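You operate a simulated robot arm through the tools that you are given. There is no shell and no other tool.

Carry out the task below with a simulated robot arm. There is one attempt and no reset: what you move stays moved.

JOB
Put sugar and sand in the clipped cup, slide it back and unclip it.
Fine: press the sugar button 1 x and the sand button 2 x over the cup; slide it back to LOAD; spill none; the white cup stays on the shuttle; leave the other cups and the salt button.

The check looks at the end state, three seconds after you hand in, the way a careful person would. Anything else that was tipped, shoved, dropped, spilled or broken makes it a failure.

ROBOT AND FRAMES
A 7-joint arm with a two-finger parallel gripper, fixed in place. Base frame: the origin is at the foot of the arm, x ahead of it, y to its left, z up; the work surface is at about z = 860. Lengths are in mm, angles in degrees, forces in N, time in s.
Its first joint turns from -166.0 to 166.0 degrees. Payload 1.57 kg.
The TCP is the grasp point between the finger pads, 30 mm short of the fingertips. In the tool frame z runs along the fingers and y along their closing line. The gripper opens to 110 mm. The fingers are 24 mm wide and 12 mm thick; the gripper's body (48 by 112 mm) begins 78 mm behind the TCP.
Orientation is told as [roll, pitch, yaw] about the base's x, y, z axes, in that order, counted from this pose: with the fingers straight down and closing along the base's y, the tool's x points along the base's -x, its y along +y and its z along -z.

CONTROLS
- The arm moves only by the tool arm_command. Its argument "plan" is a list that holds one entry, the list of rows, each a list of 7 numbers: the shift along the tool's x, y, z in mm, then the turn, a rotation vector about the tool's x, y, z in rad, then the closure, from 0 (fully open) to 1 (shut). In form: [[[dx, dy, dz, wx, wy, wz, claw], ...]]. A call has 1 to 20 rows; each row shifts and turns the commanded pose from where the row before left it, along the tool's axes as they then stand. A row lasts 0.2 s, in which the tool goes at most 50 mm and 8.6 degrees; a call with a longer step from one row to the next is refused whole, and so is a gripper value outside its range. A pose out of reach is approached as far as the arm can. The call stops where the force on the tool passes 40 N (or 10 N more than at its start, if that is more) or the arm is blocked; 0.2 s more then pass. Each finger travels about 108 mm/s and halts on what it meets, pressing with about 35 N; the grip force reading is that of the motor and also rises with nothing between the fingers. The clock runs only during rows and for 0.2 s after the last one: add rows that do not move to give the fingers time. The reply holds the time, the measured pose of the TCP, the force on the tool along the base axes, the opening and the grip force, in the units named above and with some noise, with the torque about the TCP (base axes, N m) and any sound that the robot's microphone picked up, and new pictures: "views" is both (left out), scene, wrist or none.
- Cameras (640 x 400 px; columns grow to the right, rows downward): "scene" is fixed at [52, -499.4, 1442.6]; the picture's right is [-0.09, -1.00, 0.00], its down [-0.43, 0.04, -0.90] and it looks along [0.90, -0.08, -0.43] (base axes); focal length 214 px, centre (320, 200). "wrist" rides on the gripper at [70, 16, -141] in the tool frame; the picture's right is [-0.23, 0.97, 0.00], its down [-0.86, -0.20, -0.48] and it looks along [-0.47, -0.11, 0.88] (tool axes); focal length 222 px, centre (320, 200). There is no depth. A picture from a camera that has moved, and an enlarged one, comes with that camera's place and axes in the base frame and with its lens.
- lift_body(by): slides the trunk up (or, below 0, down) by that many mm; the arm rides with it, the base frame stays. It gives what a move gives, with no picture.
- inspect(camera, box): a new picture of the part [left, top, right, bottom] of that camera's present view, enlarged. No time passes.
- finish_job(): hands the job in; it is judged then, once.

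Places have to be worked out from the pictures, the camera data and where the tool is seen. Open the gripper and draw the arm clear of the work before you hand the job in, unless the task says otherwise.

The tools are called after "Call:" as a command line: name --argument value ..., lists and objects as JSON in quotes. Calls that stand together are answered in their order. arm_command: Moves the arm, as the interface text tells. Its arguments: {"type":"object","properties":{"plan":{"type":"array","items":{"type":"array","items":{"type":"array","items":{"type":"number"}}}},"views":{"type":"string","enum":["both","scene","wrist","none"]}},"required":["plan"]} The other tools are called the same way: lift_body (by) slides the trunk up or down; inspect (camera, box) takes an enlarged picture of a part of a camera's view; finish_job () hands the job in.

At the start:

```text
time: 0.0
eef_pos: [385.3, -423.3, 1373.6]
orientation: [0.0, -0.1, 0.0]
wrist_force: [0.6, 0.1, 0.0]
ft_torque: [-0.02, -0.01, 0.01]
gripper_width: 110.0
grip_force: 0.0
trunk travel left (down, up): [-425.0, 185.0]
```

scene: 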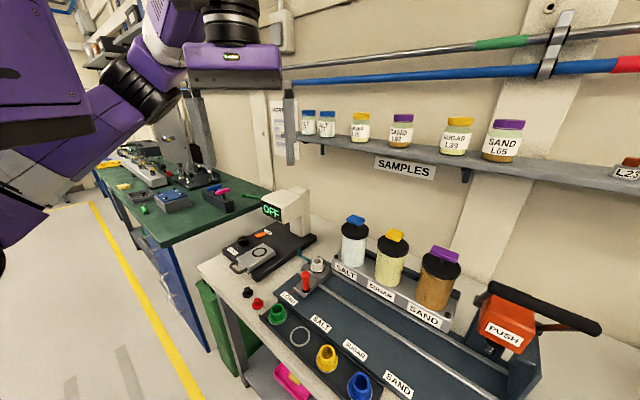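
wrist: 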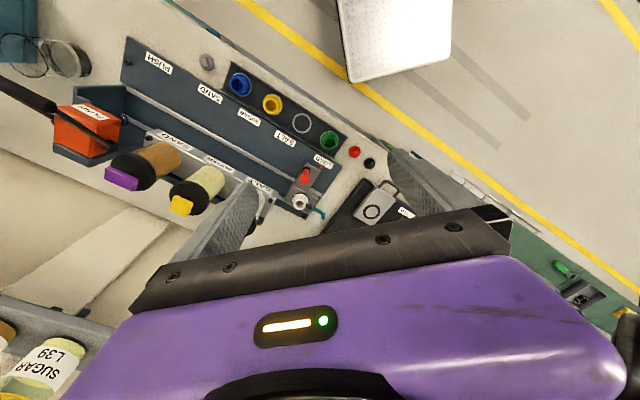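

The scene shows a bench with a rail/shuttle, three dispensers (salt, sugar, sand), a cup rack and a PUSH block at the far right. I'll enlarge the important parts before moving.

Call:
inspect --camera "scene" --box '[200, 180, 400, 400]'

Call:
inspect --camera "scene" --box '[320, 200, 620, 400]'

Call:
inspect --camera "wrist" --box '[180, 40, 440, 240]'

Call:
inspect --camera "wrist" --box '[0, 20, 260, 220]'

```text
1.82 times, centred on (300, 290) of scene
camera zoom: at [52.0, -499.4, 1442.6], right [-0.09, -1.0, 0.0], down [-0.43, 0.04, -0.9], along [0.9, -0.08, -0.43], focal length 390 px, centre (356, 36)
```

zoom: 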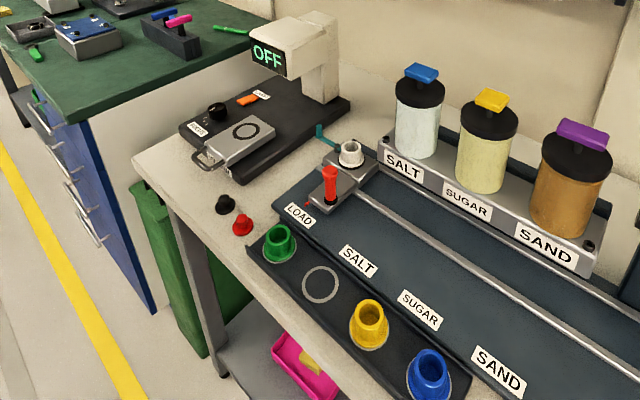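

```text
2.00 times, centred on (470, 300) of scene
camera zoom: at [52.0, -499.4, 1442.6], right [-0.09, -1.0, 0.0], down [-0.43, 0.04, -0.9], along [0.9, -0.08, -0.43], focal length 429 px, centre (20, 0)
```

zoom: 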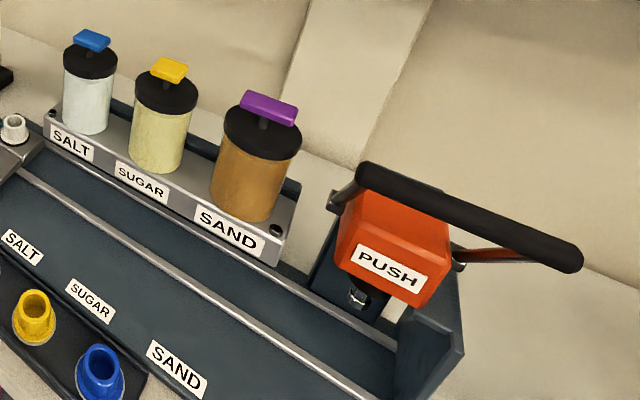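

```text
2.00 times, centred on (310, 140) of wrist
camera zoom: at [316.0, -407.6, 1516.1], right [0.23, 0.97, 0.0], down [0.86, -0.2, 0.48], along [0.47, -0.11, -0.88], focal length 444 px, centre (340, 320)
```

zoom: 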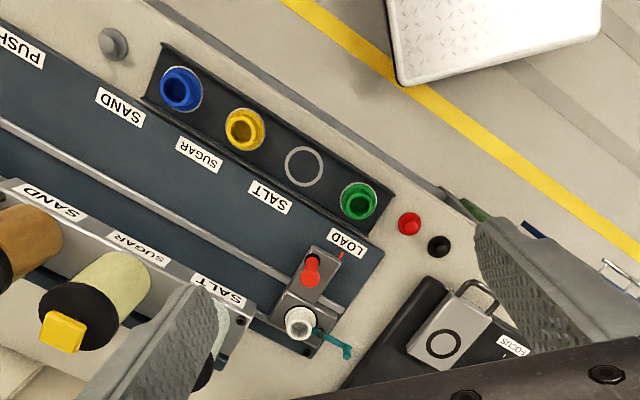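

```text
2.00 times, centred on (130, 120) of wrist
camera zoom: at [316.0, -407.6, 1516.1], right [0.23, 0.97, 0.0], down [0.86, -0.2, 0.48], along [0.47, -0.11, -0.88], focal length 444 px, centre (700, 360)
```

zoom: 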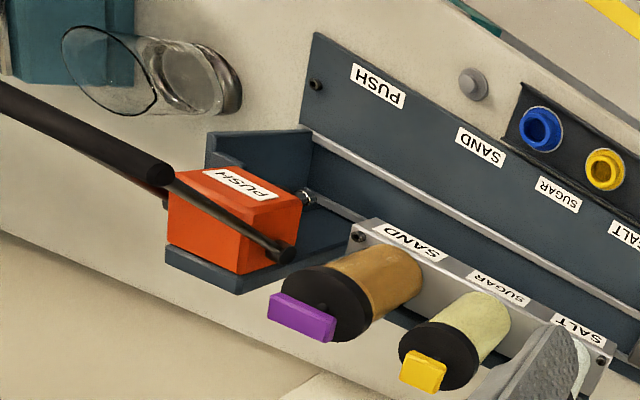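

The dispensers stand in a row at about 45° to the base axes, with buttons near z≈1140; the shuttle with white cup sits around (630,-544). I'll lower the arm moderately to get a close wrist view of the shuttle, staying well above everything.

Call:
arm_command --plan '[[[-20, -14, 30, 0, 0, 0, 0], [-20, -14, 30, 0, 0, 0, 0], [-20, -14, 30, 0, 0, 0, 0], [-20, -14, 30, 0, 0, 0, 0], [-10, -14, 30, 0, 0, 0, 0], [0, 0, 0, 0, 0, 0, 0]]]' --views "both"

```text
time: 1.4
eef_pos: [476.4, -492.8, 1222.0]
orientation: [0.0, -0.1, 0.0]
wrist_force: [-0.2, -0.1, -0.9]
ft_torque: [-0.01, 0.04, 0.02]
gripper_width: 109.8
grip_force: 0.1
trunk travel left (down, up): [-425.0, 185.0]
camera wrist: at [407.1, -476.4, 1364.5], right [0.23, 0.97, 0.0], down [0.86, -0.2, 0.48], along [0.47, -0.11, -0.88], focal length 222 px, centre (320, 200)
```

scene: 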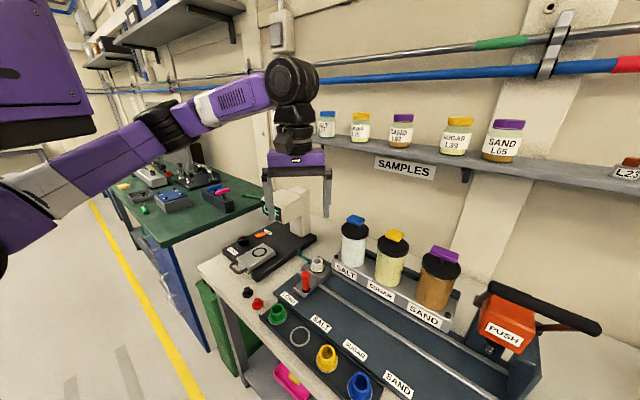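
wrist: 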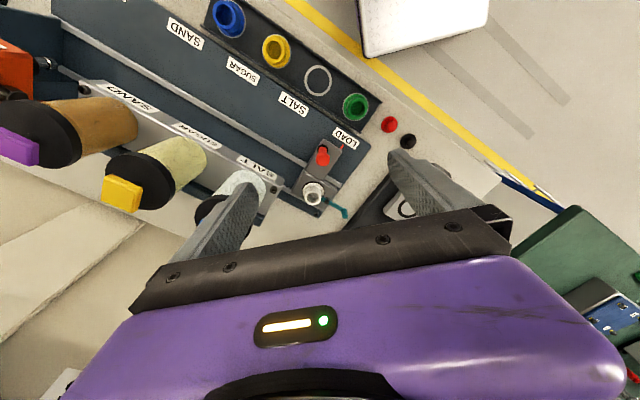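

Call:
inspect --camera "wrist" --box '[260, 120, 380, 220]'

Call:
inspect --camera "wrist" --box '[80, 0, 400, 200]'

Call:
inspect --camera "scene" --box '[270, 230, 370, 310]'

```text
4.00 times, centred on (320, 170) of wrist
camera zoom: at [407.1, -476.4, 1364.5], right [0.23, 0.97, 0.0], down [0.86, -0.2, 0.48], along [0.47, -0.11, -0.88], focal length 888 px, centre (320, 320)
```

zoom: 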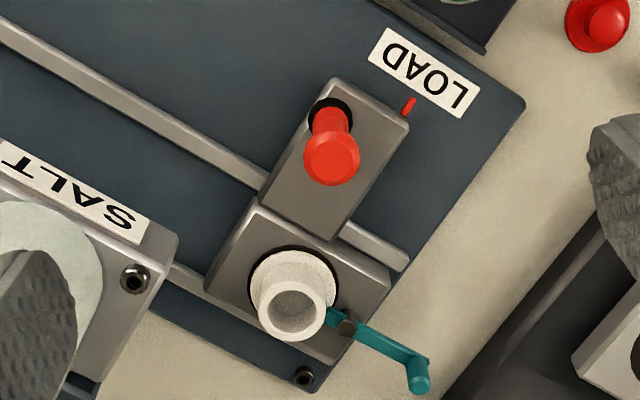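

```text
2.00 times, centred on (240, 100) of wrist
camera zoom: at [407.1, -476.4, 1364.5], right [0.23, 0.97, 0.0], down [0.86, -0.2, 0.48], along [0.47, -0.11, -0.88], focal length 444 px, centre (480, 400)
```

zoom: 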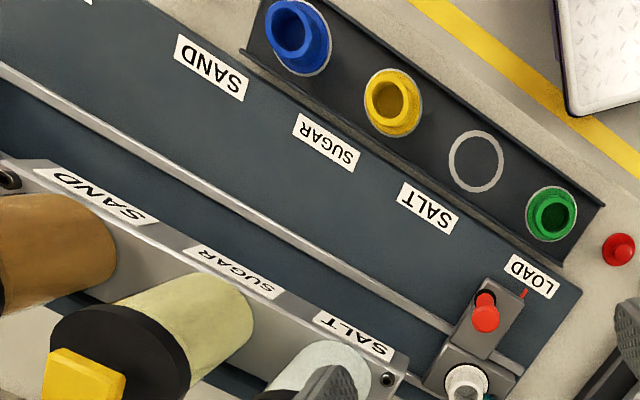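

```text
5.00 times, centred on (320, 270) of scene
camera zoom: at [52.0, -499.4, 1442.6], right [-0.09, -1.0, 0.0], down [-0.43, 0.04, -0.9], along [0.9, -0.08, -0.43], focal length 1072 px, centre (320, -150)
```

zoom: 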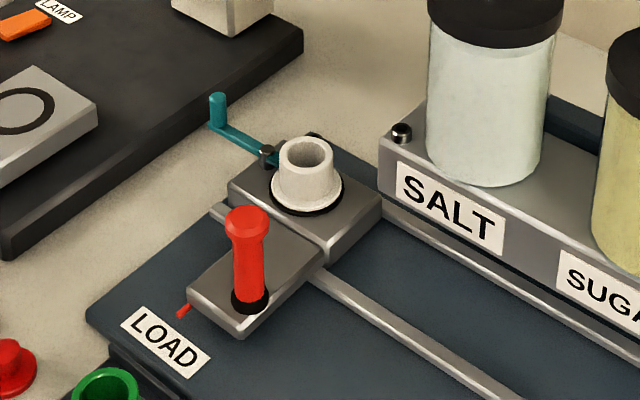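

The clip is a teal lever pivoting beside the cup's flange; the red post (about (539,-500), top z≈962) is the shuttle handle, and the rail runs along about (-0.707,-0.707). I'll yaw the tool -45° so the fingers close along the rail, and move above the red post for a closer look.

Call:
arm_command --plan '[[[0, 0, 0, 0, 0, 0.1309, 0], [0, 0, 0, 0, 0, 0.1309, 0], [0, 0, 0, 0, 0, 0.1309, 0], [0, 0, 0, 0, 0, 0.1309, 0], [0, 0, 0, 0, 0, 0.1309, 0], [0, 0, 0, 0, 0, 0.1309, 0], [-12, 10, 35, 0, 0, 0, 0], [-12, 10, 35, 0, 0, 0, 0], [-12, 10, 35, 0, 0, 0, 0], [-12, 10, 35, 0, 0, 0, 0], [0, 0, 0, 0, 0, 0, 0]]]' --views "both"

```text
time: 3.8
eef_pos: [539.1, -497.4, 1083.6]
orientation: [0.0, 0.0, -45.1]
wrist_force: [-0.2, -1.3, -0.4]
ft_torque: [-0.02, -0.02, 0.0]
gripper_width: 110.0
grip_force: 0.0
trunk travel left (down, up): [-425.0, 185.0]
camera wrist: at [500.9, -437.0, 1226.5], right [0.85, 0.53, 0.0], down [0.46, -0.75, 0.48], along [0.25, -0.41, -0.88], focal length 222 px, centre (320, 200)
```

scene: 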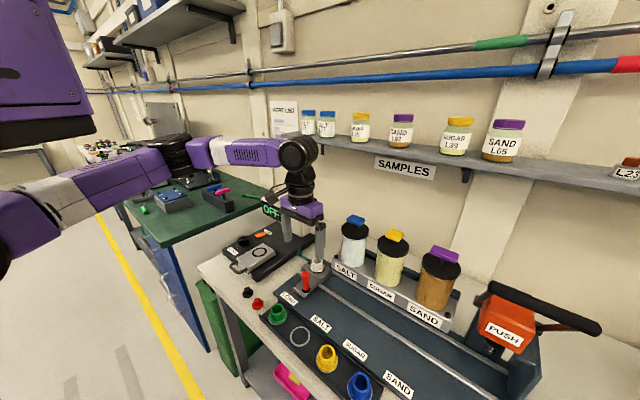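
wrist: 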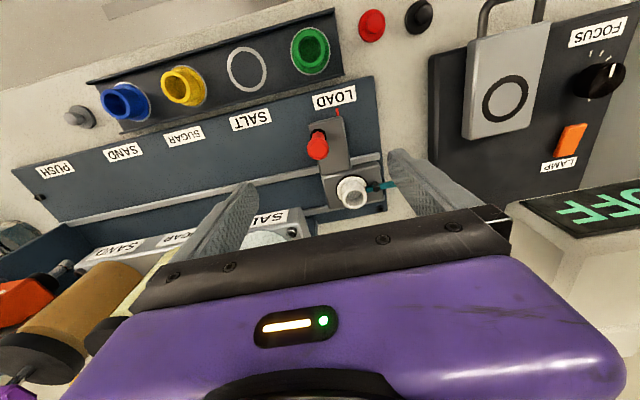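

Call:
inspect --camera "wrist" --box '[280, 70, 420, 220]'

Call:
inspect --camera "scene" --box '[270, 210, 370, 310]'

```text
2.67 times, centred on (350, 145) of wrist
camera zoom: at [500.9, -437.0, 1226.5], right [0.85, 0.53, 0.0], down [0.46, -0.75, 0.48], along [0.25, -0.41, -0.88], focal length 592 px, centre (240, 347)
```

zoom: 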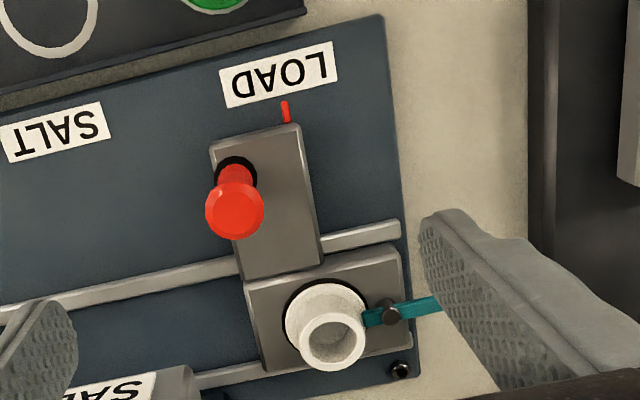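

```text
4.00 times, centred on (320, 260) of scene
camera zoom: at [52.0, -499.4, 1442.6], right [-0.09, -1.0, 0.0], down [-0.43, 0.04, -0.9], along [0.9, -0.08, -0.43], focal length 858 px, centre (320, -40)
```

zoom: 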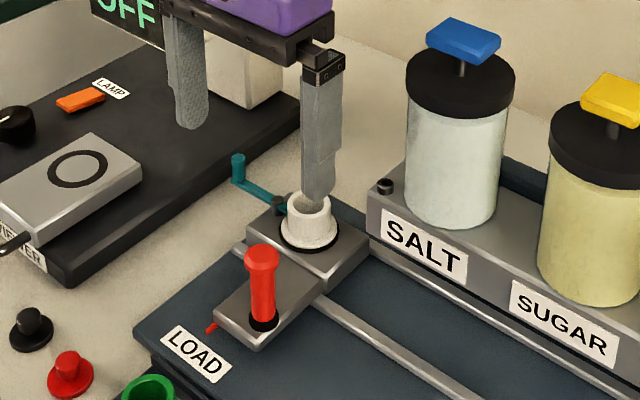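

The post is located at about (535.5,-498), base z≈905, head top z≈972. I'll half-close the gripper while high and descend around the post with the fingertips staying above the shuttle top.

Call:
arm_command --plan '[[[2, -3, 20, 0, 0, 0, 0.4], [0, 0, 35, 0, 0, 0, 0.4], [0, 0, 30, 0, 0, 0, 0.4], [0, 0, 20, 0, 0, 0, 0.4], [0, 0, 0, 0, 0, 0, 0.4]]]' --views "both"

```text
time: 5.0
eef_pos: [536.1, -498.9, 980.9]
orientation: [0.0, 0.0, -44.9]
wrist_force: [1.1, -0.4, 0.4]
ft_torque: [-0.02, 0.01, -0.03]
gripper_width: 65.9
grip_force: 0.0
trunk travel left (down, up): [-425.0, 185.0]
camera wrist: at [497.8, -438.0, 1122.5], right [0.85, 0.53, 0.0], down [0.46, -0.75, 0.48], along [0.25, -0.41, -0.88], focal length 222 px, centre (320, 200)
```

scene: 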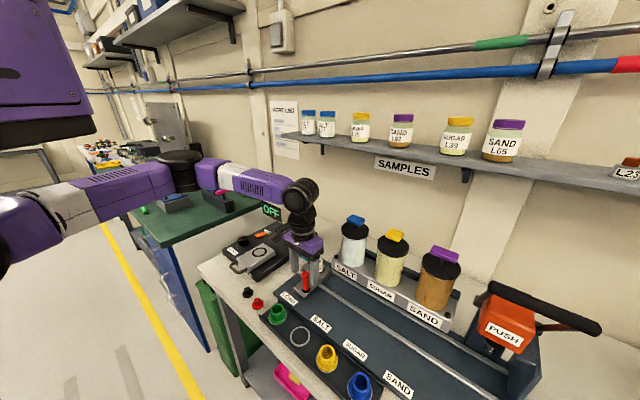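
wrist: 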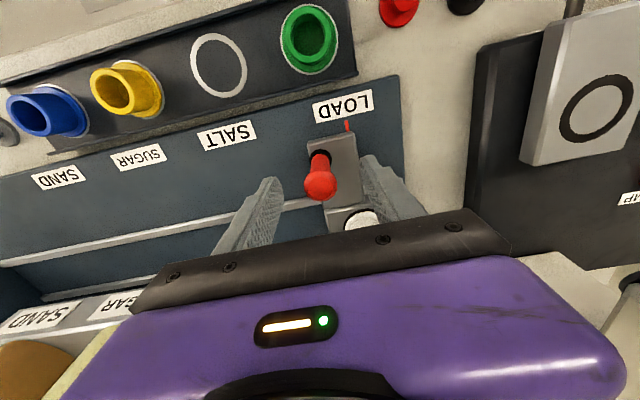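

Call:
inspect --camera "wrist" --box '[240, 90, 440, 240]'

Call:
inspect --camera "scene" --box '[260, 220, 360, 310]'

```text
2.67 times, centred on (340, 165) of wrist
camera zoom: at [497.8, -438.0, 1122.5], right [0.85, 0.53, 0.0], down [0.46, -0.75, 0.48], along [0.25, -0.41, -0.88], focal length 592 px, centre (267, 293)
```

zoom: 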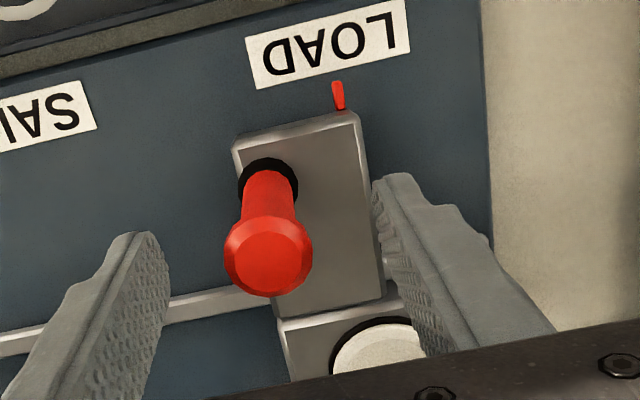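

```text
4.44 times, centred on (310, 265) of scene
camera zoom: at [52.0, -499.4, 1442.6], right [-0.09, -1.0, 0.0], down [-0.43, 0.04, -0.9], along [0.9, -0.08, -0.43], focal length 953 px, centre (364, -89)
```

zoom: 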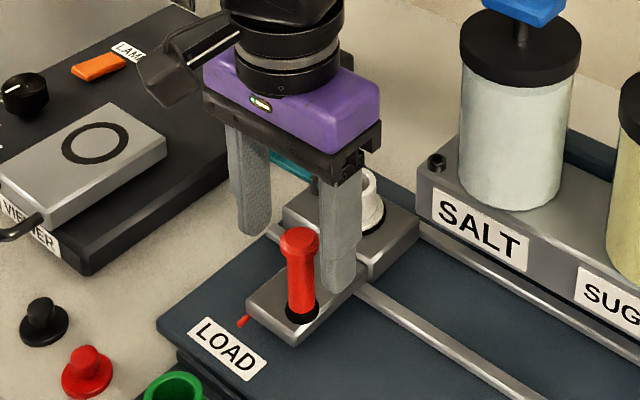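

The post sits centred between the fingers; I'll go down 33 mm (fingertips ~z 918, above the shuttle top) and close gently on the post.

Call:
arm_command --plan '[[[-1, 0, 11, 0, 0, 0, 0.4], [0, 0, 11, 0, 0, 0, 0.4], [0, 0, 10, 0, 0, 0, 0.4], [0, 0, 0, 0, 0, 0, 0.4]]]' --views "both"

```text
time: 6.0
eef_pos: [536.0, -499.3, 946.7]
orientation: [0.1, 0.0, -45.1]
wrist_force: [0.8, 0.2, 0.2]
ft_torque: [-0.03, 0.0, -0.03]
gripper_width: 65.7
grip_force: 0.1
trunk travel left (down, up): [-425.0, 185.0]
camera wrist: at [498.4, -440.1, 1089.6], right [0.85, 0.53, 0.0], down [0.46, -0.75, 0.48], along [0.25, -0.41, -0.88], focal length 222 px, centre (320, 200)
```

scene: 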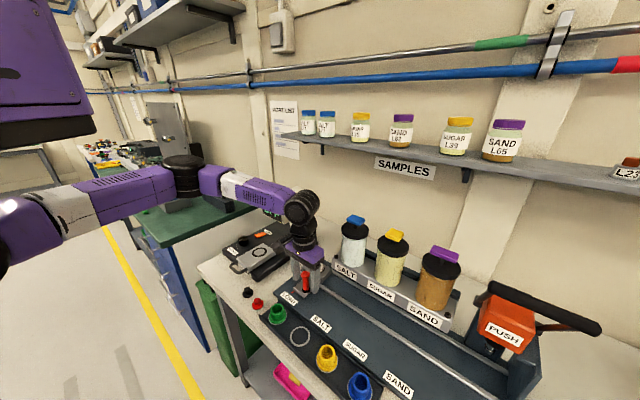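
wrist: 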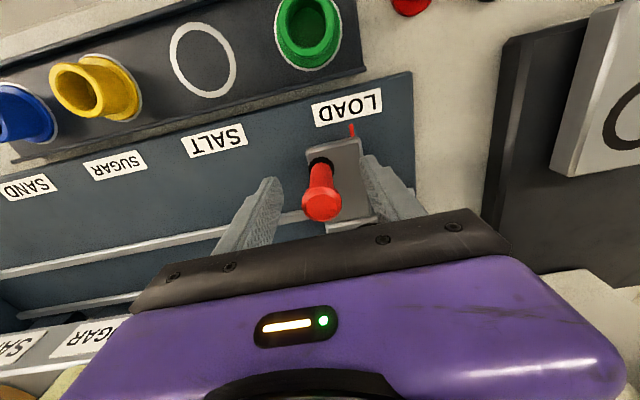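

No contact forces yet; closing the fingers step by step on the post.

Call:
arm_command --plan '[[[0, 0, 0, 0, 0, 0, 0.5], [0, 0, 0, 0, 0, 0, 0.6], [0, 0, 0, 0, 0, 0, 0.68], [0, 0, 0, 0, 0, 0, 0.74], [0, 0, 0, 0, 0, 0, 0.8], [0, 0, 0, 0, 0, 0, 0.86], [0, 0, 0, 0, 0, 0, 0.9]]]' --views "wrist"

```text
time: 7.6
eef_pos: [536.8, -500.3, 947.5]
orientation: [0.0, 0.0, -45.0]
wrist_force: [0.9, 0.0, 0.4]
ft_torque: [0.03, 0.01, 0.03]
gripper_width: 26.5
grip_force: 37.2
trunk travel left (down, up): [-425.0, 185.0]
camera wrist: at [498.5, -440.1, 1089.6], right [0.85, 0.53, 0.0], down [0.46, -0.75, 0.48], along [0.25, -0.41, -0.88], focal length 222 px, centre (320, 200)
```

wrist: 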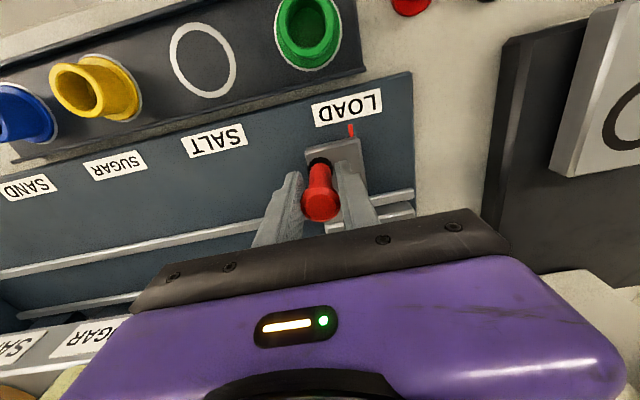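

Grip is firm (26.5 mm, no side force). I'll test-slide the shuttle 20 mm toward SALT along the rail (tool −y) and read forces.

Call:
arm_command --plan '[[[0, -5, 0, 0, 0, 0, 0.9], [0, -5, 0, 0, 0, 0, 0.9], [0, -5, 0, 0, 0, 0, 0.9], [0, -5, 0, 0, 0, 0, 0.9]]]' --views "both"

```text
time: 8.6
eef_pos: [521.4, -515.7, 948.3]
orientation: [0.0, -0.1, -45.0]
wrist_force: [11.4, -9.1, -3.4]
ft_torque: [0.32, 0.38, -0.12]
gripper_width: 26.6
grip_force: 37.4
trunk travel left (down, up): [-425.0, 185.0]
camera wrist: at [483.3, -454.8, 1089.5], right [0.85, 0.53, 0.0], down [0.46, -0.75, 0.48], along [0.25, -0.41, -0.88], focal length 222 px, centre (320, 200)
```

scene: 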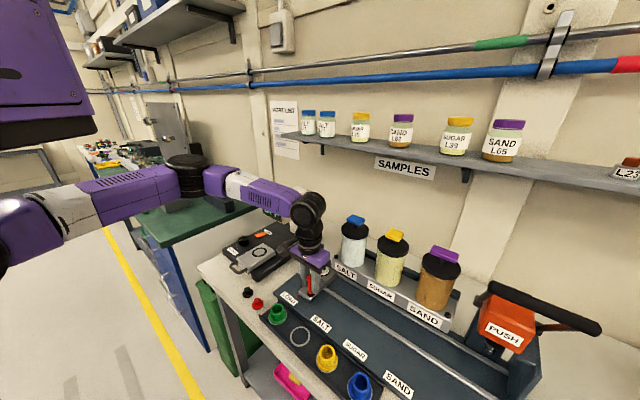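
wrist: 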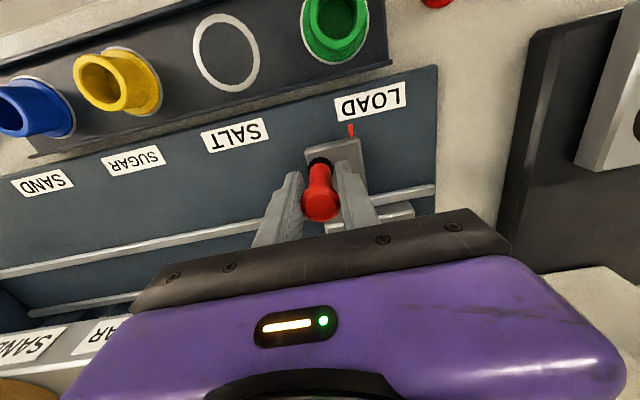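

The shuttle follows; there is about 14 N side force toward +w (away from the robot), meaning my path drifts off the rail line. I'll relieve it with a small shift along tool −x and see how the force changes.

Call:
arm_command --plan '[[[-1, 0, 0, 0, 0, 0, 0.9], [0, 0, 0, 0, 0, 0, 0.9]]]' --views "none"

```text
time: 9.2
eef_pos: [520.4, -515.1, 947.3]
orientation: [-0.1, 0.1, -45.1]
wrist_force: [3.5, -2.3, 5.4]
ft_torque: [-0.38, -0.52, -0.09]
gripper_width: 26.9
grip_force: 37.1
trunk travel left (down, up): [-425.0, 185.0]
```

A 1 mm shift cut the side force to ~4 N. I'll continue 20 mm and measure how the side force grows to find the true rail direction.

Call:
arm_command --plan '[[[-0.4, -5, 0, 0, 0, 0, 0.9], [0, -5, 0, 0, 0, 0, 0.9], [0, -5, 0, 0, 0, 0, 0.9], [0, -5, 0, 0, 0, 0, 0.9], [0, 0, 0, 0, 0, 0, 0.9]]]' --views "none"

```text
time: 10.4
eef_pos: [506.9, -529.8, 948.1]
orientation: [-0.1, 0.0, -45.1]
wrist_force: [0.8, -0.7, 13.9]
ft_torque: [0.41, 0.37, 0.19]
gripper_width: 26.8
grip_force: 37.5
trunk travel left (down, up): [-425.0, 185.0]
```

Side force is now ~1 N, but 14 N upward on the tool; I'll ease up slightly in z and continue sliding another 40 mm.

Call:
arm_command --plan '[[[0, -5, -0.7, 0, 0, 0, 0.9], [0, -7, 0, 0, 0, 0, 0.9], [0, -7, 0, 0, 0, 0, 0.9], [0, -7, 0, 0, 0, 0, 0.9], [0, -7, 0, 0, 0, 0, 0.9], [0, -7, 0, 0, 0, 0, 0.9], [0, 0, 0, 0, 0, 0, 0.9]]]' --views "both"

```text
time: 12.0
eef_pos: [479.0, -558.2, 948.4]
orientation: [0.0, 0.0, -45.0]
wrist_force: [2.5, -1.2, 14.0]
ft_torque: [0.26, 0.3, 0.0]
gripper_width: 26.7
grip_force: 37.8
trunk travel left (down, up): [-425.0, 185.0]
camera wrist: at [440.8, -497.5, 1089.4], right [0.85, 0.53, 0.0], down [0.46, -0.75, 0.48], along [0.25, -0.41, -0.88], focal length 222 px, centre (320, 200)
```

scene: 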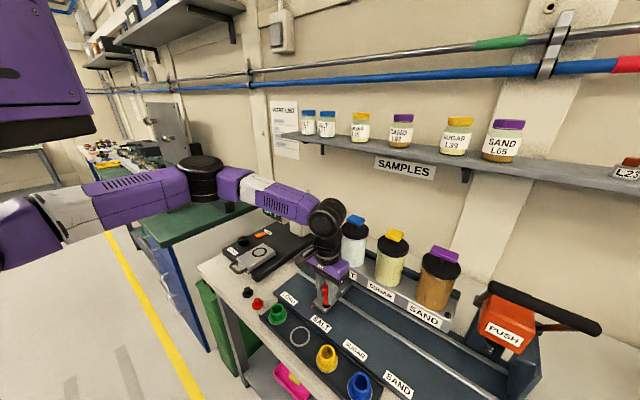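
wrist: 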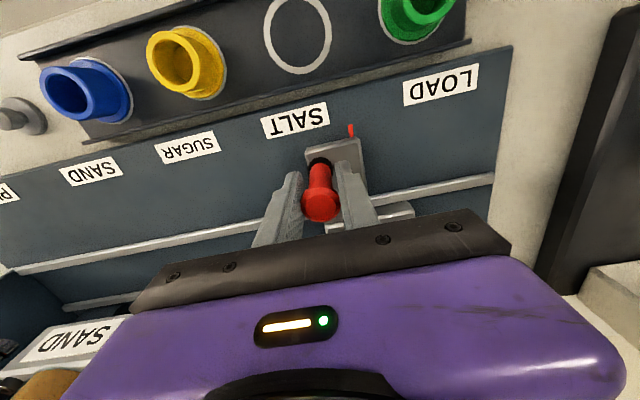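

Shuttle is just short of SALT, side forces small. I'll ease up another 1 mm and continue sliding 100 mm toward SUGAR.

Call:
arm_command --plan '[[[0, -8, -1, 0, 0, 0, 0.9], [0, -10, 0, 0, 0, 0, 0.9], [0, -10, 0, 0, 0, 0, 0.9], [0, -10, 0, 0, 0, 0, 0.9], [0, -10, 0, 0, 0, 0, 0.9], [0, -10, 0, 0, 0, 0, 0.9], [0, -10, 0, 0, 0, 0, 0.9], [0, -10, 0, 0, 0, 0, 0.9], [0, -10, 0, 0, 0, 0, 0.9], [0, -6, 0, 0, 0, 0, 0.9], [0, 0, 0, 0, 0, 0, 0.9]]]' --views "both"

```text
time: 14.4
eef_pos: [411.7, -624.6, 949.7]
orientation: [-0.1, 0.1, -45.1]
wrist_force: [-2.8, 2.0, -19.5]
ft_torque: [0.37, 0.35, 0.1]
gripper_width: 26.6
grip_force: 37.4
trunk travel left (down, up): [-425.0, 185.0]
camera wrist: at [374.1, -564.8, 1092.3], right [0.85, 0.53, 0.0], down [0.46, -0.75, 0.48], along [0.25, -0.41, -0.88], focal length 222 px, centre (320, 200)
```

scene: 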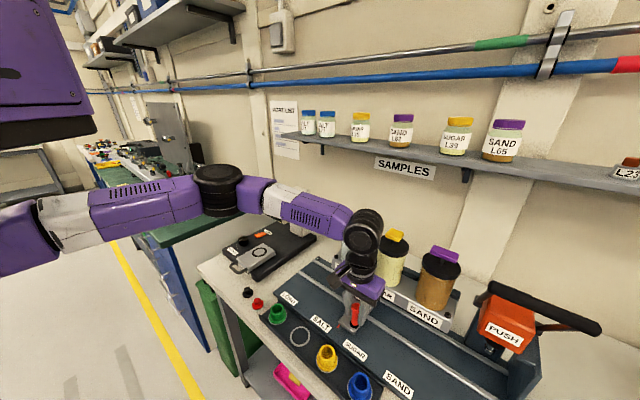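
wrist: 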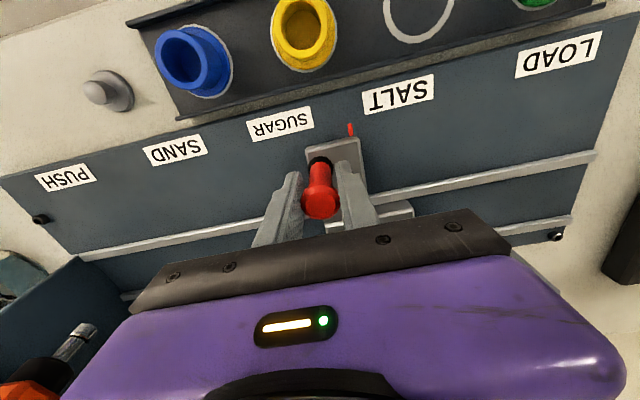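

Z force shows I overcorrected (−19 N); I'll lower 0.6 mm and continue ~60 mm so the tick lines up with the SUGAR label as it did with LOAD.

Call:
arm_command --plan '[[[0, -5, 0.6, 0, 0, 0, 0.9], [0, -9, 0, 0, 0, 0, 0.9], [0, -9, 0, 0, 0, 0, 0.9], [0, -9, 0, 0, 0, 0, 0.9], [0, -9, 0, 0, 0, 0, 0.9], [0, -9, 0, 0, 0, 0, 0.9], [0, -6, 0, 0, 0, 0, 0.9], [0, -4, 0, 0, 0, 0, 0.9], [0, 0, 0, 0, 0, 0, 0.9]]]' --views "both"

```text
time: 16.4
eef_pos: [370.1, -668.4, 950.4]
orientation: [-0.1, 0.0, -45.1]
wrist_force: [-7.4, 1.8, 17.7]
ft_torque: [-0.32, -0.42, 0.05]
gripper_width: 26.8
grip_force: 37.1
trunk travel left (down, up): [-425.0, 185.0]
camera wrist: at [331.4, -607.4, 1092.1], right [0.85, 0.53, 0.0], down [0.46, -0.75, 0.48], along [0.25, -0.41, -0.88], focal length 222 px, centre (320, 200)
```

scene: 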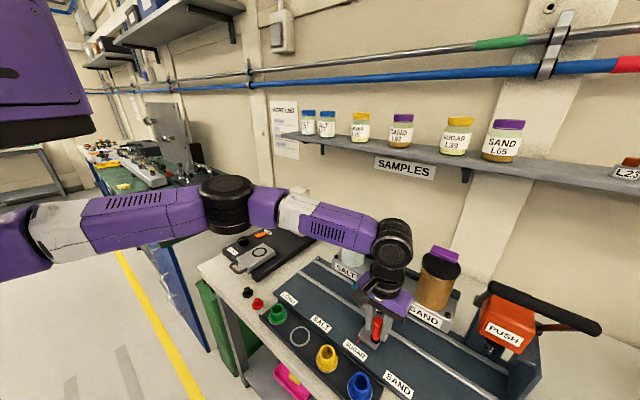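
wrist: 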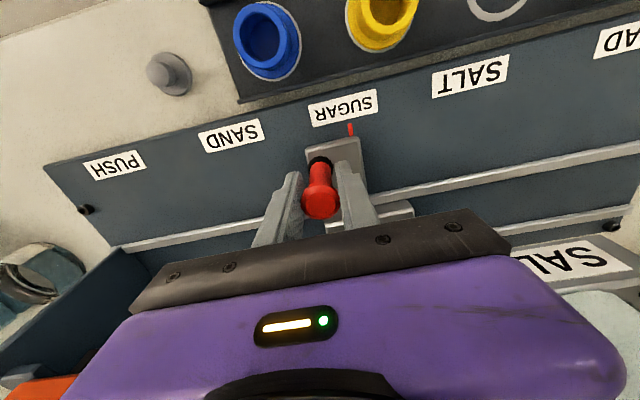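

Call:
inspect --camera "wrist" --box '[290, 80, 410, 160]'

Call:
inspect --camera "scene" --box '[310, 290, 430, 380]'

```text
5.00 times, centred on (350, 120) of wrist
camera zoom: at [331.4, -607.4, 1092.1], right [0.85, 0.53, 0.0], down [0.46, -0.75, 0.48], along [0.25, -0.41, -0.88], focal length 1111 px, centre (170, 600)
```

zoom: 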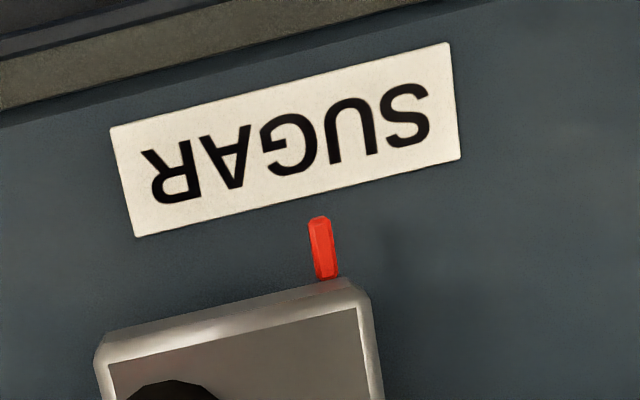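

```text
4.44 times, centred on (370, 335) of scene
camera zoom: at [52.0, -499.4, 1442.6], right [-0.09, -1.0, 0.0], down [-0.43, 0.04, -0.9], along [0.9, -0.08, -0.43], focal length 953 px, centre (98, -400)
```

zoom: 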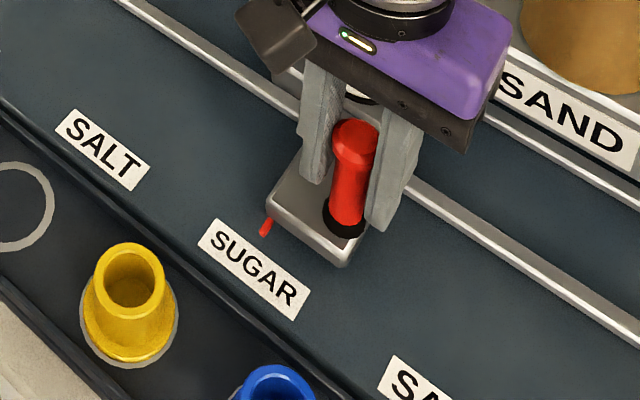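

The tick is ~3.3 mm short of the SUGAR label centre (it was centred at LOAD). I'll move 3.3 mm more and ease z slightly.

Call:
arm_command --plan '[[[0, -1.7, -0.3, 0, 0, 0, 0.9], [0, -1.6, 0, 0, 0, 0, 0.9], [0, 0, 0, 0, 0, 0, 0.9], [0, 0, 0, 0, 0, 0, 0.9]]]' --views "wrist"

Call:
inspect --camera "wrist" --box '[290, 80, 410, 160]'

```text
time: 17.4
eef_pos: [367.2, -669.2, 949.6]
orientation: [-0.1, 0.1, -45.0]
wrist_force: [-3.8, 5.4, 25.3]
ft_torque: [-0.06, -0.05, -0.02]
gripper_width: 26.8
grip_force: 37.5
trunk travel left (down, up): [-425.0, 185.0]
camera wrist: at [329.6, -609.0, 1091.7], right [0.85, 0.53, 0.0], down [0.46, -0.75, 0.48], along [0.25, -0.41, -0.88], focal length 222 px, centre (320, 200)
```

wrist: 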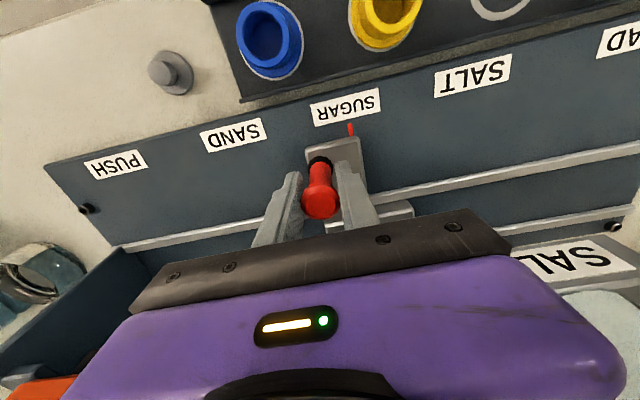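

```text
5.00 times, centred on (350, 120) of wrist
camera zoom: at [329.6, -609.0, 1091.7], right [0.85, 0.53, 0.0], down [0.46, -0.75, 0.48], along [0.25, -0.41, -0.88], focal length 1111 px, centre (170, 600)
```

zoom: 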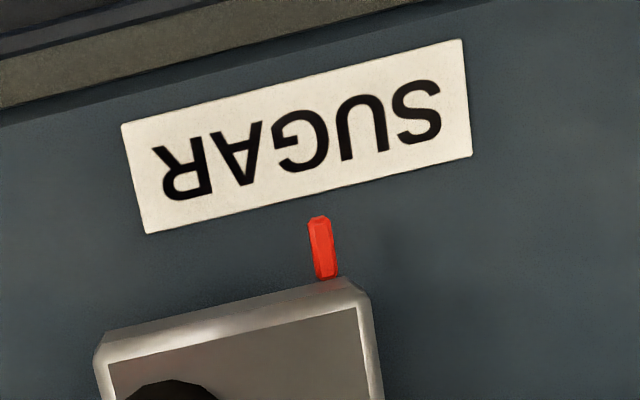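

Aligned within ~1 mm. I'll nudge 0.8 mm more, then open the fingers gently to release the post and check the tick again.

Call:
arm_command --plan '[[[0, -0.8, 0, 0, 0, 0, 0.9], [0, 0, 0, 0, 0, 0, 0.9], [0, 0, 0, 0, 0, 0, 0.72], [0, 0, 0, 0, 0, 0, 0.6], [0, 0, 0, 0, 0, 0, 0.45], [0, 0, 0, 0, 0, 0, 0.4], [0, 0, 0, 0, 0, 0, 0.4]]]' --views "wrist"

Call:
inspect --camera "wrist" --box '[290, 80, 410, 160]'

```text
time: 19.0
eef_pos: [367.1, -670.9, 948.4]
orientation: [0.0, -0.1, -45.0]
wrist_force: [-0.2, 0.3, -0.5]
ft_torque: [-0.03, -0.01, -0.01]
gripper_width: 65.9
grip_force: 0.1
trunk travel left (down, up): [-425.0, 185.0]
camera wrist: at [329.4, -609.6, 1090.5], right [0.85, 0.53, 0.0], down [0.46, -0.75, 0.48], along [0.25, -0.41, -0.88], focal length 222 px, centre (320, 200)
```

wrist: 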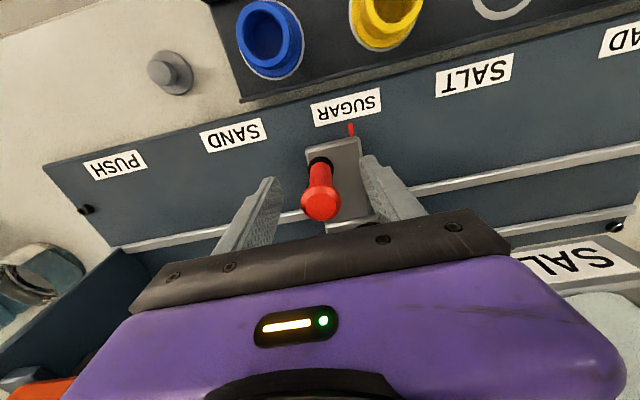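

```text
5.00 times, centred on (350, 120) of wrist
camera zoom: at [329.4, -609.6, 1090.5], right [0.85, 0.53, 0.0], down [0.46, -0.75, 0.48], along [0.25, -0.41, -0.88], focal length 1111 px, centre (170, 600)
```

zoom: 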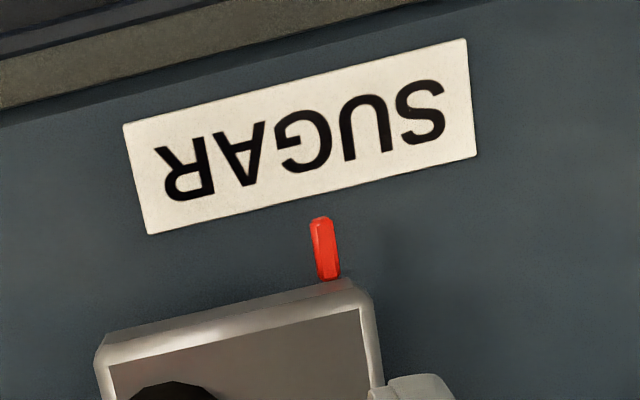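

Released cleanly with the tick aligned at SUGAR. Now I raise straight up well above the jar tops, closing the fingers for button pressing.

Call:
arm_command --plan '[[[0, 0, -25, 0, 0, 0, 0.4], [0, 0, -40, 0, 0, 0, 0.4], [0, 0, -45, 0, 0, 0, 0.4], [0, 0, -45, 0, 0, 0, 0.4], [0, 0, -45, 0, 0, 0, 0.6], [0, 0, -45, 0, 0, 0, 0.8], [0, 0, -45, 0, 0, 0, 1], [0, 0, 0, 0, 0, 0, 1], [0, 0, 0, 0, 0, 0, 1]]]' --views "both"

```text
time: 21.0
eef_pos: [370.7, -672.0, 1237.8]
orientation: [0.0, 0.0, -45.1]
wrist_force: [0.0, 0.1, -0.3]
ft_torque: [0.02, 0.0, 0.0]
gripper_width: 0.0
grip_force: 21.2
trunk travel left (down, up): [-425.0, 185.0]
camera wrist: at [332.5, -611.3, 1380.0], right [0.85, 0.53, 0.0], down [0.46, -0.75, 0.48], along [0.25, -0.41, -0.88], focal length 222 px, centre (320, 200)
```

scene: 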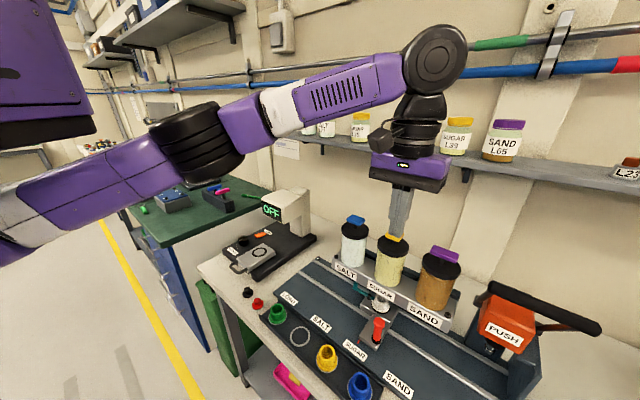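
wrist: 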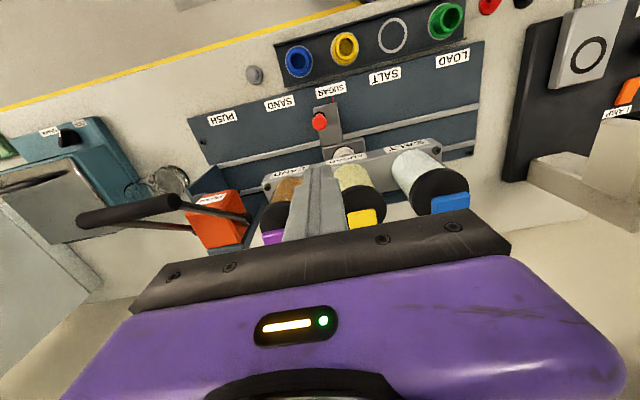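

Call:
inspect --camera "wrist" --box '[220, 80, 480, 260]'

Call:
inspect --camera "scene" --box '[330, 200, 470, 350]'

```text
2.22 times, centred on (350, 170) of wrist
camera zoom: at [332.5, -611.3, 1380.0], right [0.85, 0.53, 0.0], down [0.46, -0.75, 0.48], along [0.25, -0.41, -0.88], focal length 494 px, centre (253, 267)
```

zoom: 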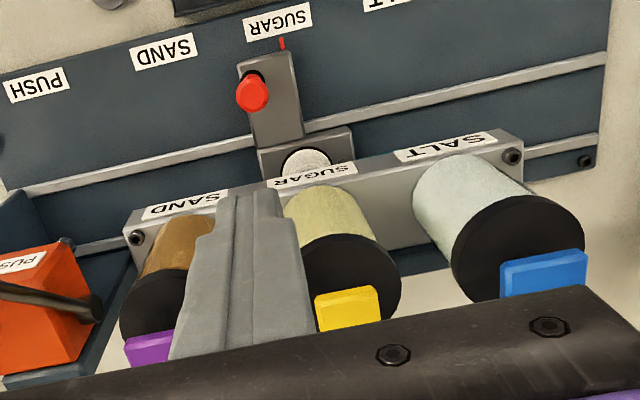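

```text
2.67 times, centred on (400, 275) of scene
camera zoom: at [52.0, -499.4, 1442.6], right [-0.09, -1.0, 0.0], down [-0.43, 0.04, -0.9], along [0.9, -0.08, -0.43], focal length 572 px, centre (107, 0)
```

zoom: 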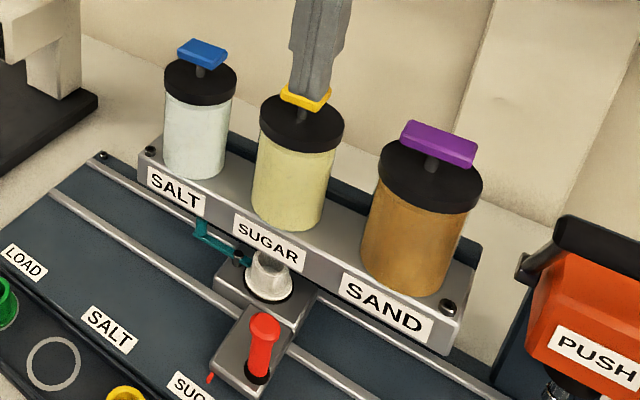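

Call:
inspect --camera "scene" --box '[360, 260, 420, 310]'

Call:
inspect --camera "wrist" --box '[310, 130, 410, 240]'

```text
8.00 times, centred on (390, 285) of scene
camera zoom: at [52.0, -499.4, 1442.6], right [-0.09, -1.0, 0.0], down [-0.43, 0.04, -0.9], along [0.9, -0.08, -0.43], focal length 1716 px, centre (-240, -480)
```

zoom: 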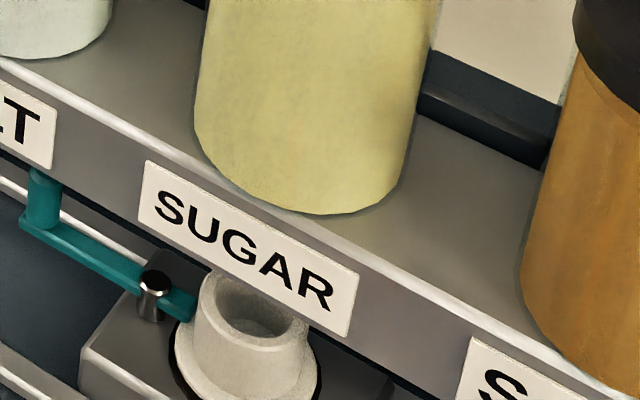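

```text
3.64 times, centred on (360, 185) of wrist
camera zoom: at [332.5, -611.3, 1380.0], right [0.85, 0.53, 0.0], down [0.46, -0.75, 0.48], along [0.25, -0.41, -0.88], focal length 808 px, centre (174, 254)
```

zoom: 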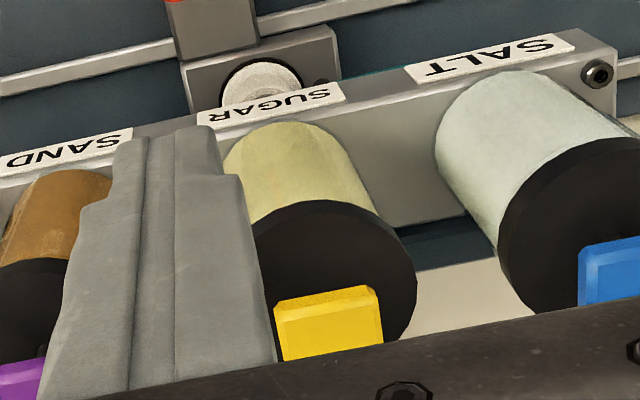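

The cup's computed position (≈(460,-714)) lies directly beneath the yellow button (≈(460,-712.5), top z≈1149). I'll move the closed fingertips above the button, staying ~55 mm above it.

Call:
arm_command --plan '[[[-30, 11, 0, 0, 0, 0, 1], [-31, 12, 0, 0, 0, 0, 1], [-31, 12, 0, 0, 0, 0, 1], [0, 0, 0, 0, 0, 0, 1], [0, 0, 0, 0, 0, 0, 1]]]' --views "both"

Call:
inspect --camera "wrist" --box '[240, 120, 420, 240]'

Call:
inspect --camera "scene" --box '[340, 180, 460, 280]'

```text
time: 22.2
eef_pos: [450.5, -672.0, 1234.2]
orientation: [0.0, 0.0, -45.2]
wrist_force: [-0.6, 1.1, 0.0]
ft_torque: [-0.05, -0.03, 0.0]
gripper_width: 0.1
grip_force: 21.6
out of reach, approached as far as the arm can: row 1, 2, 3
trunk travel left (down, up): [-425.0, 185.0]
camera wrist: at [412.1, -611.5, 1376.2], right [0.85, 0.53, 0.0], down [0.46, -0.75, 0.48], along [0.25, -0.41, -0.88], focal length 222 px, centre (320, 200)
```

scene: 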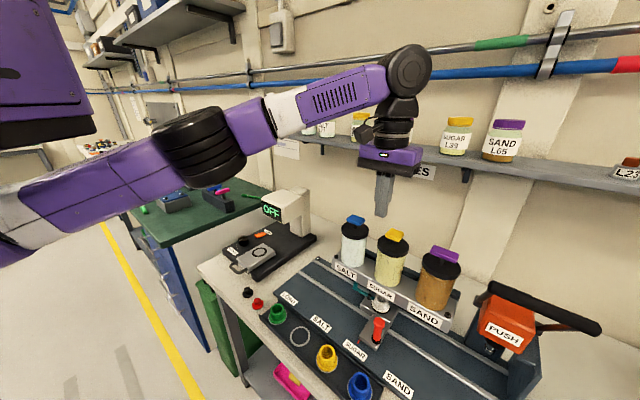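
wrist: 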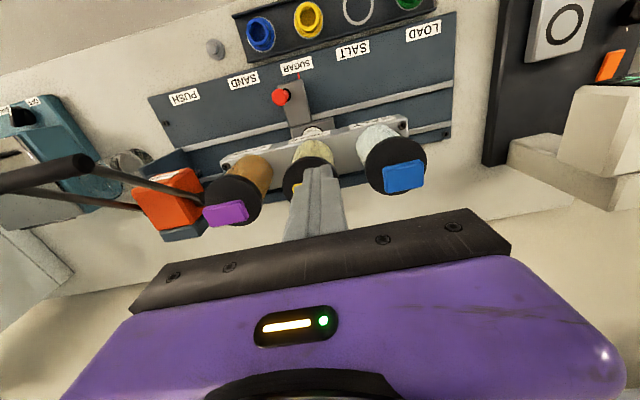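

```text
3.33 times, centred on (330, 180) of wrist
camera zoom: at [412.1, -611.5, 1376.2], right [0.85, 0.53, 0.0], down [0.46, -0.75, 0.48], along [0.25, -0.41, -0.88], focal length 740 px, centre (287, 267)
```

zoom: 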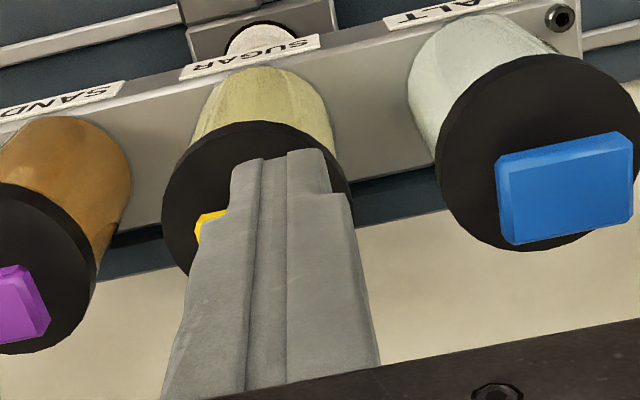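

```text
4.00 times, centred on (400, 230) of scene
camera zoom: at [52.0, -499.4, 1442.6], right [-0.09, -1.0, 0.0], down [-0.43, 0.04, -0.9], along [0.9, -0.08, -0.43], focal length 858 px, centre (0, 80)
```

zoom: 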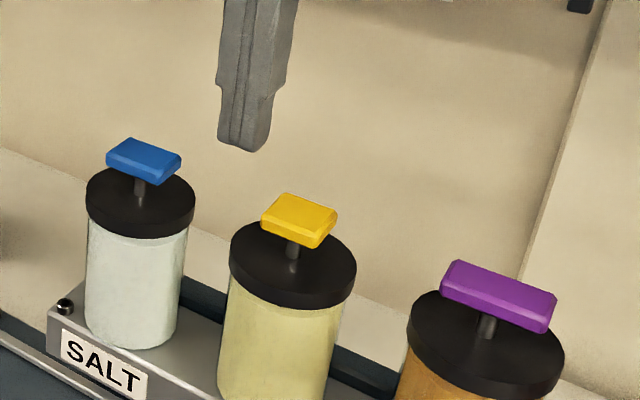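

The arm reports this spot is out of reach at this height, since the wrist is high relative to the shoulder. I'll raise the trunk 150 mm so the arm can reach over the dispensers.

Call:
lift_body --by 150

```text
time: 23.9
eef_pos: [449.7, -671.7, 1383.7]
orientation: [0.0, 0.0, -45.0]
wrist_force: [0.8, -0.1, 0.5]
ft_torque: [-0.02, 0.04, -0.03]
gripper_width: 0.1
grip_force: 20.6
trunk travel left (down, up): [-575.0, 35.0]
```

Trunk raised; TCP now at z=1384. I'll move to above the yellow button, at about z=1240 (fingertips ~60 mm above it).

Call:
arm_command --plan '[[[-9, -5.4, 30, 0, 0, 0, 1], [-9, -5.4, 38, 0, 0, 0, 1], [-9, -5.4, 38, 0, 0, 0, 1], [-9, -5.4, 37, 0, 0, 0, 1], [0, 0, 0, 0, 0, 0, 1]]]' --views "both"

Call:
inspect --camera "wrist" --box '[240, 120, 420, 240]'

Call:
inspect --camera "scene" --box '[340, 180, 460, 280]'

```text
time: 25.1
eef_pos: [453.7, -705.6, 1239.6]
orientation: [0.0, 0.0, -45.1]
wrist_force: [-0.1, 0.2, 0.6]
ft_torque: [0.0, 0.0, -0.03]
gripper_width: 0.1
grip_force: 21.4
out of reach, approached as far as the arm can: row 3
trunk travel left (down, up): [-575.0, 35.0]
camera wrist: at [416.3, -644.4, 1381.1], right [0.85, 0.53, 0.0], down [0.46, -0.75, 0.48], along [0.25, -0.41, -0.88], focal length 222 px, centre (320, 200)
```

scene: 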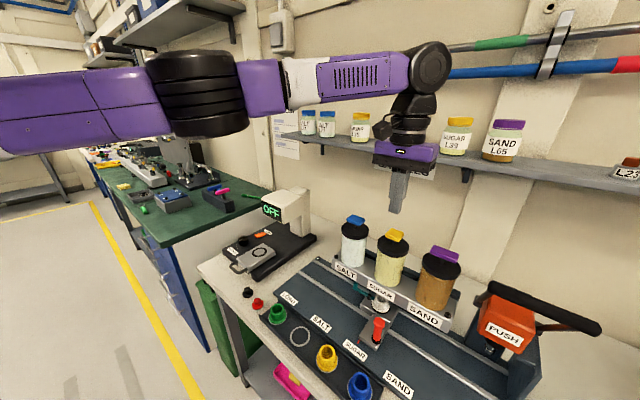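
wrist: 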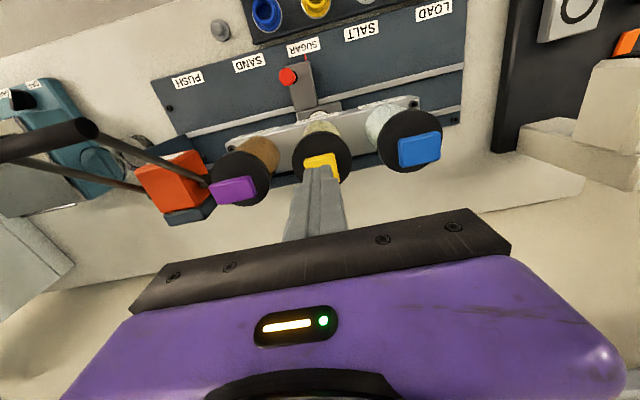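

```text
3.33 times, centred on (330, 180) of wrist
camera zoom: at [416.3, -644.4, 1381.1], right [0.85, 0.53, 0.0], down [0.46, -0.75, 0.48], along [0.25, -0.41, -0.88], focal length 740 px, centre (287, 267)
```

zoom: 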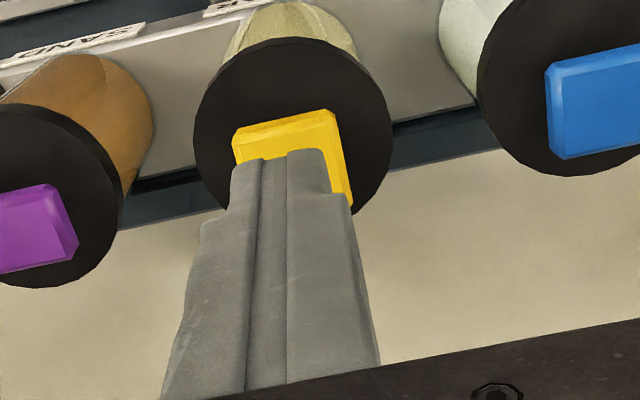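

```text
4.00 times, centred on (400, 230) of scene
camera zoom: at [52.0, -499.4, 1442.6], right [-0.09, -1.0, 0.0], down [-0.43, 0.04, -0.9], along [0.9, -0.08, -0.43], focal length 858 px, centre (0, 80)
```

zoom: 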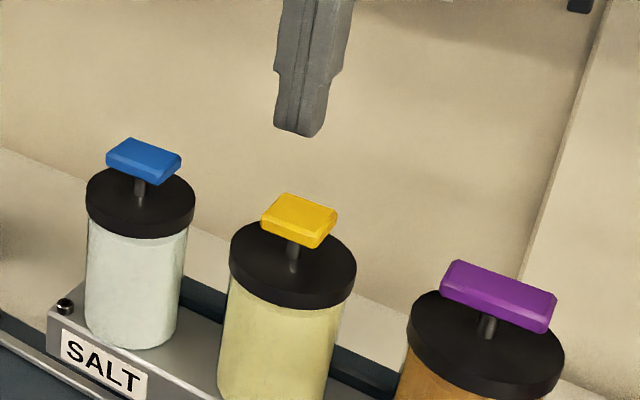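

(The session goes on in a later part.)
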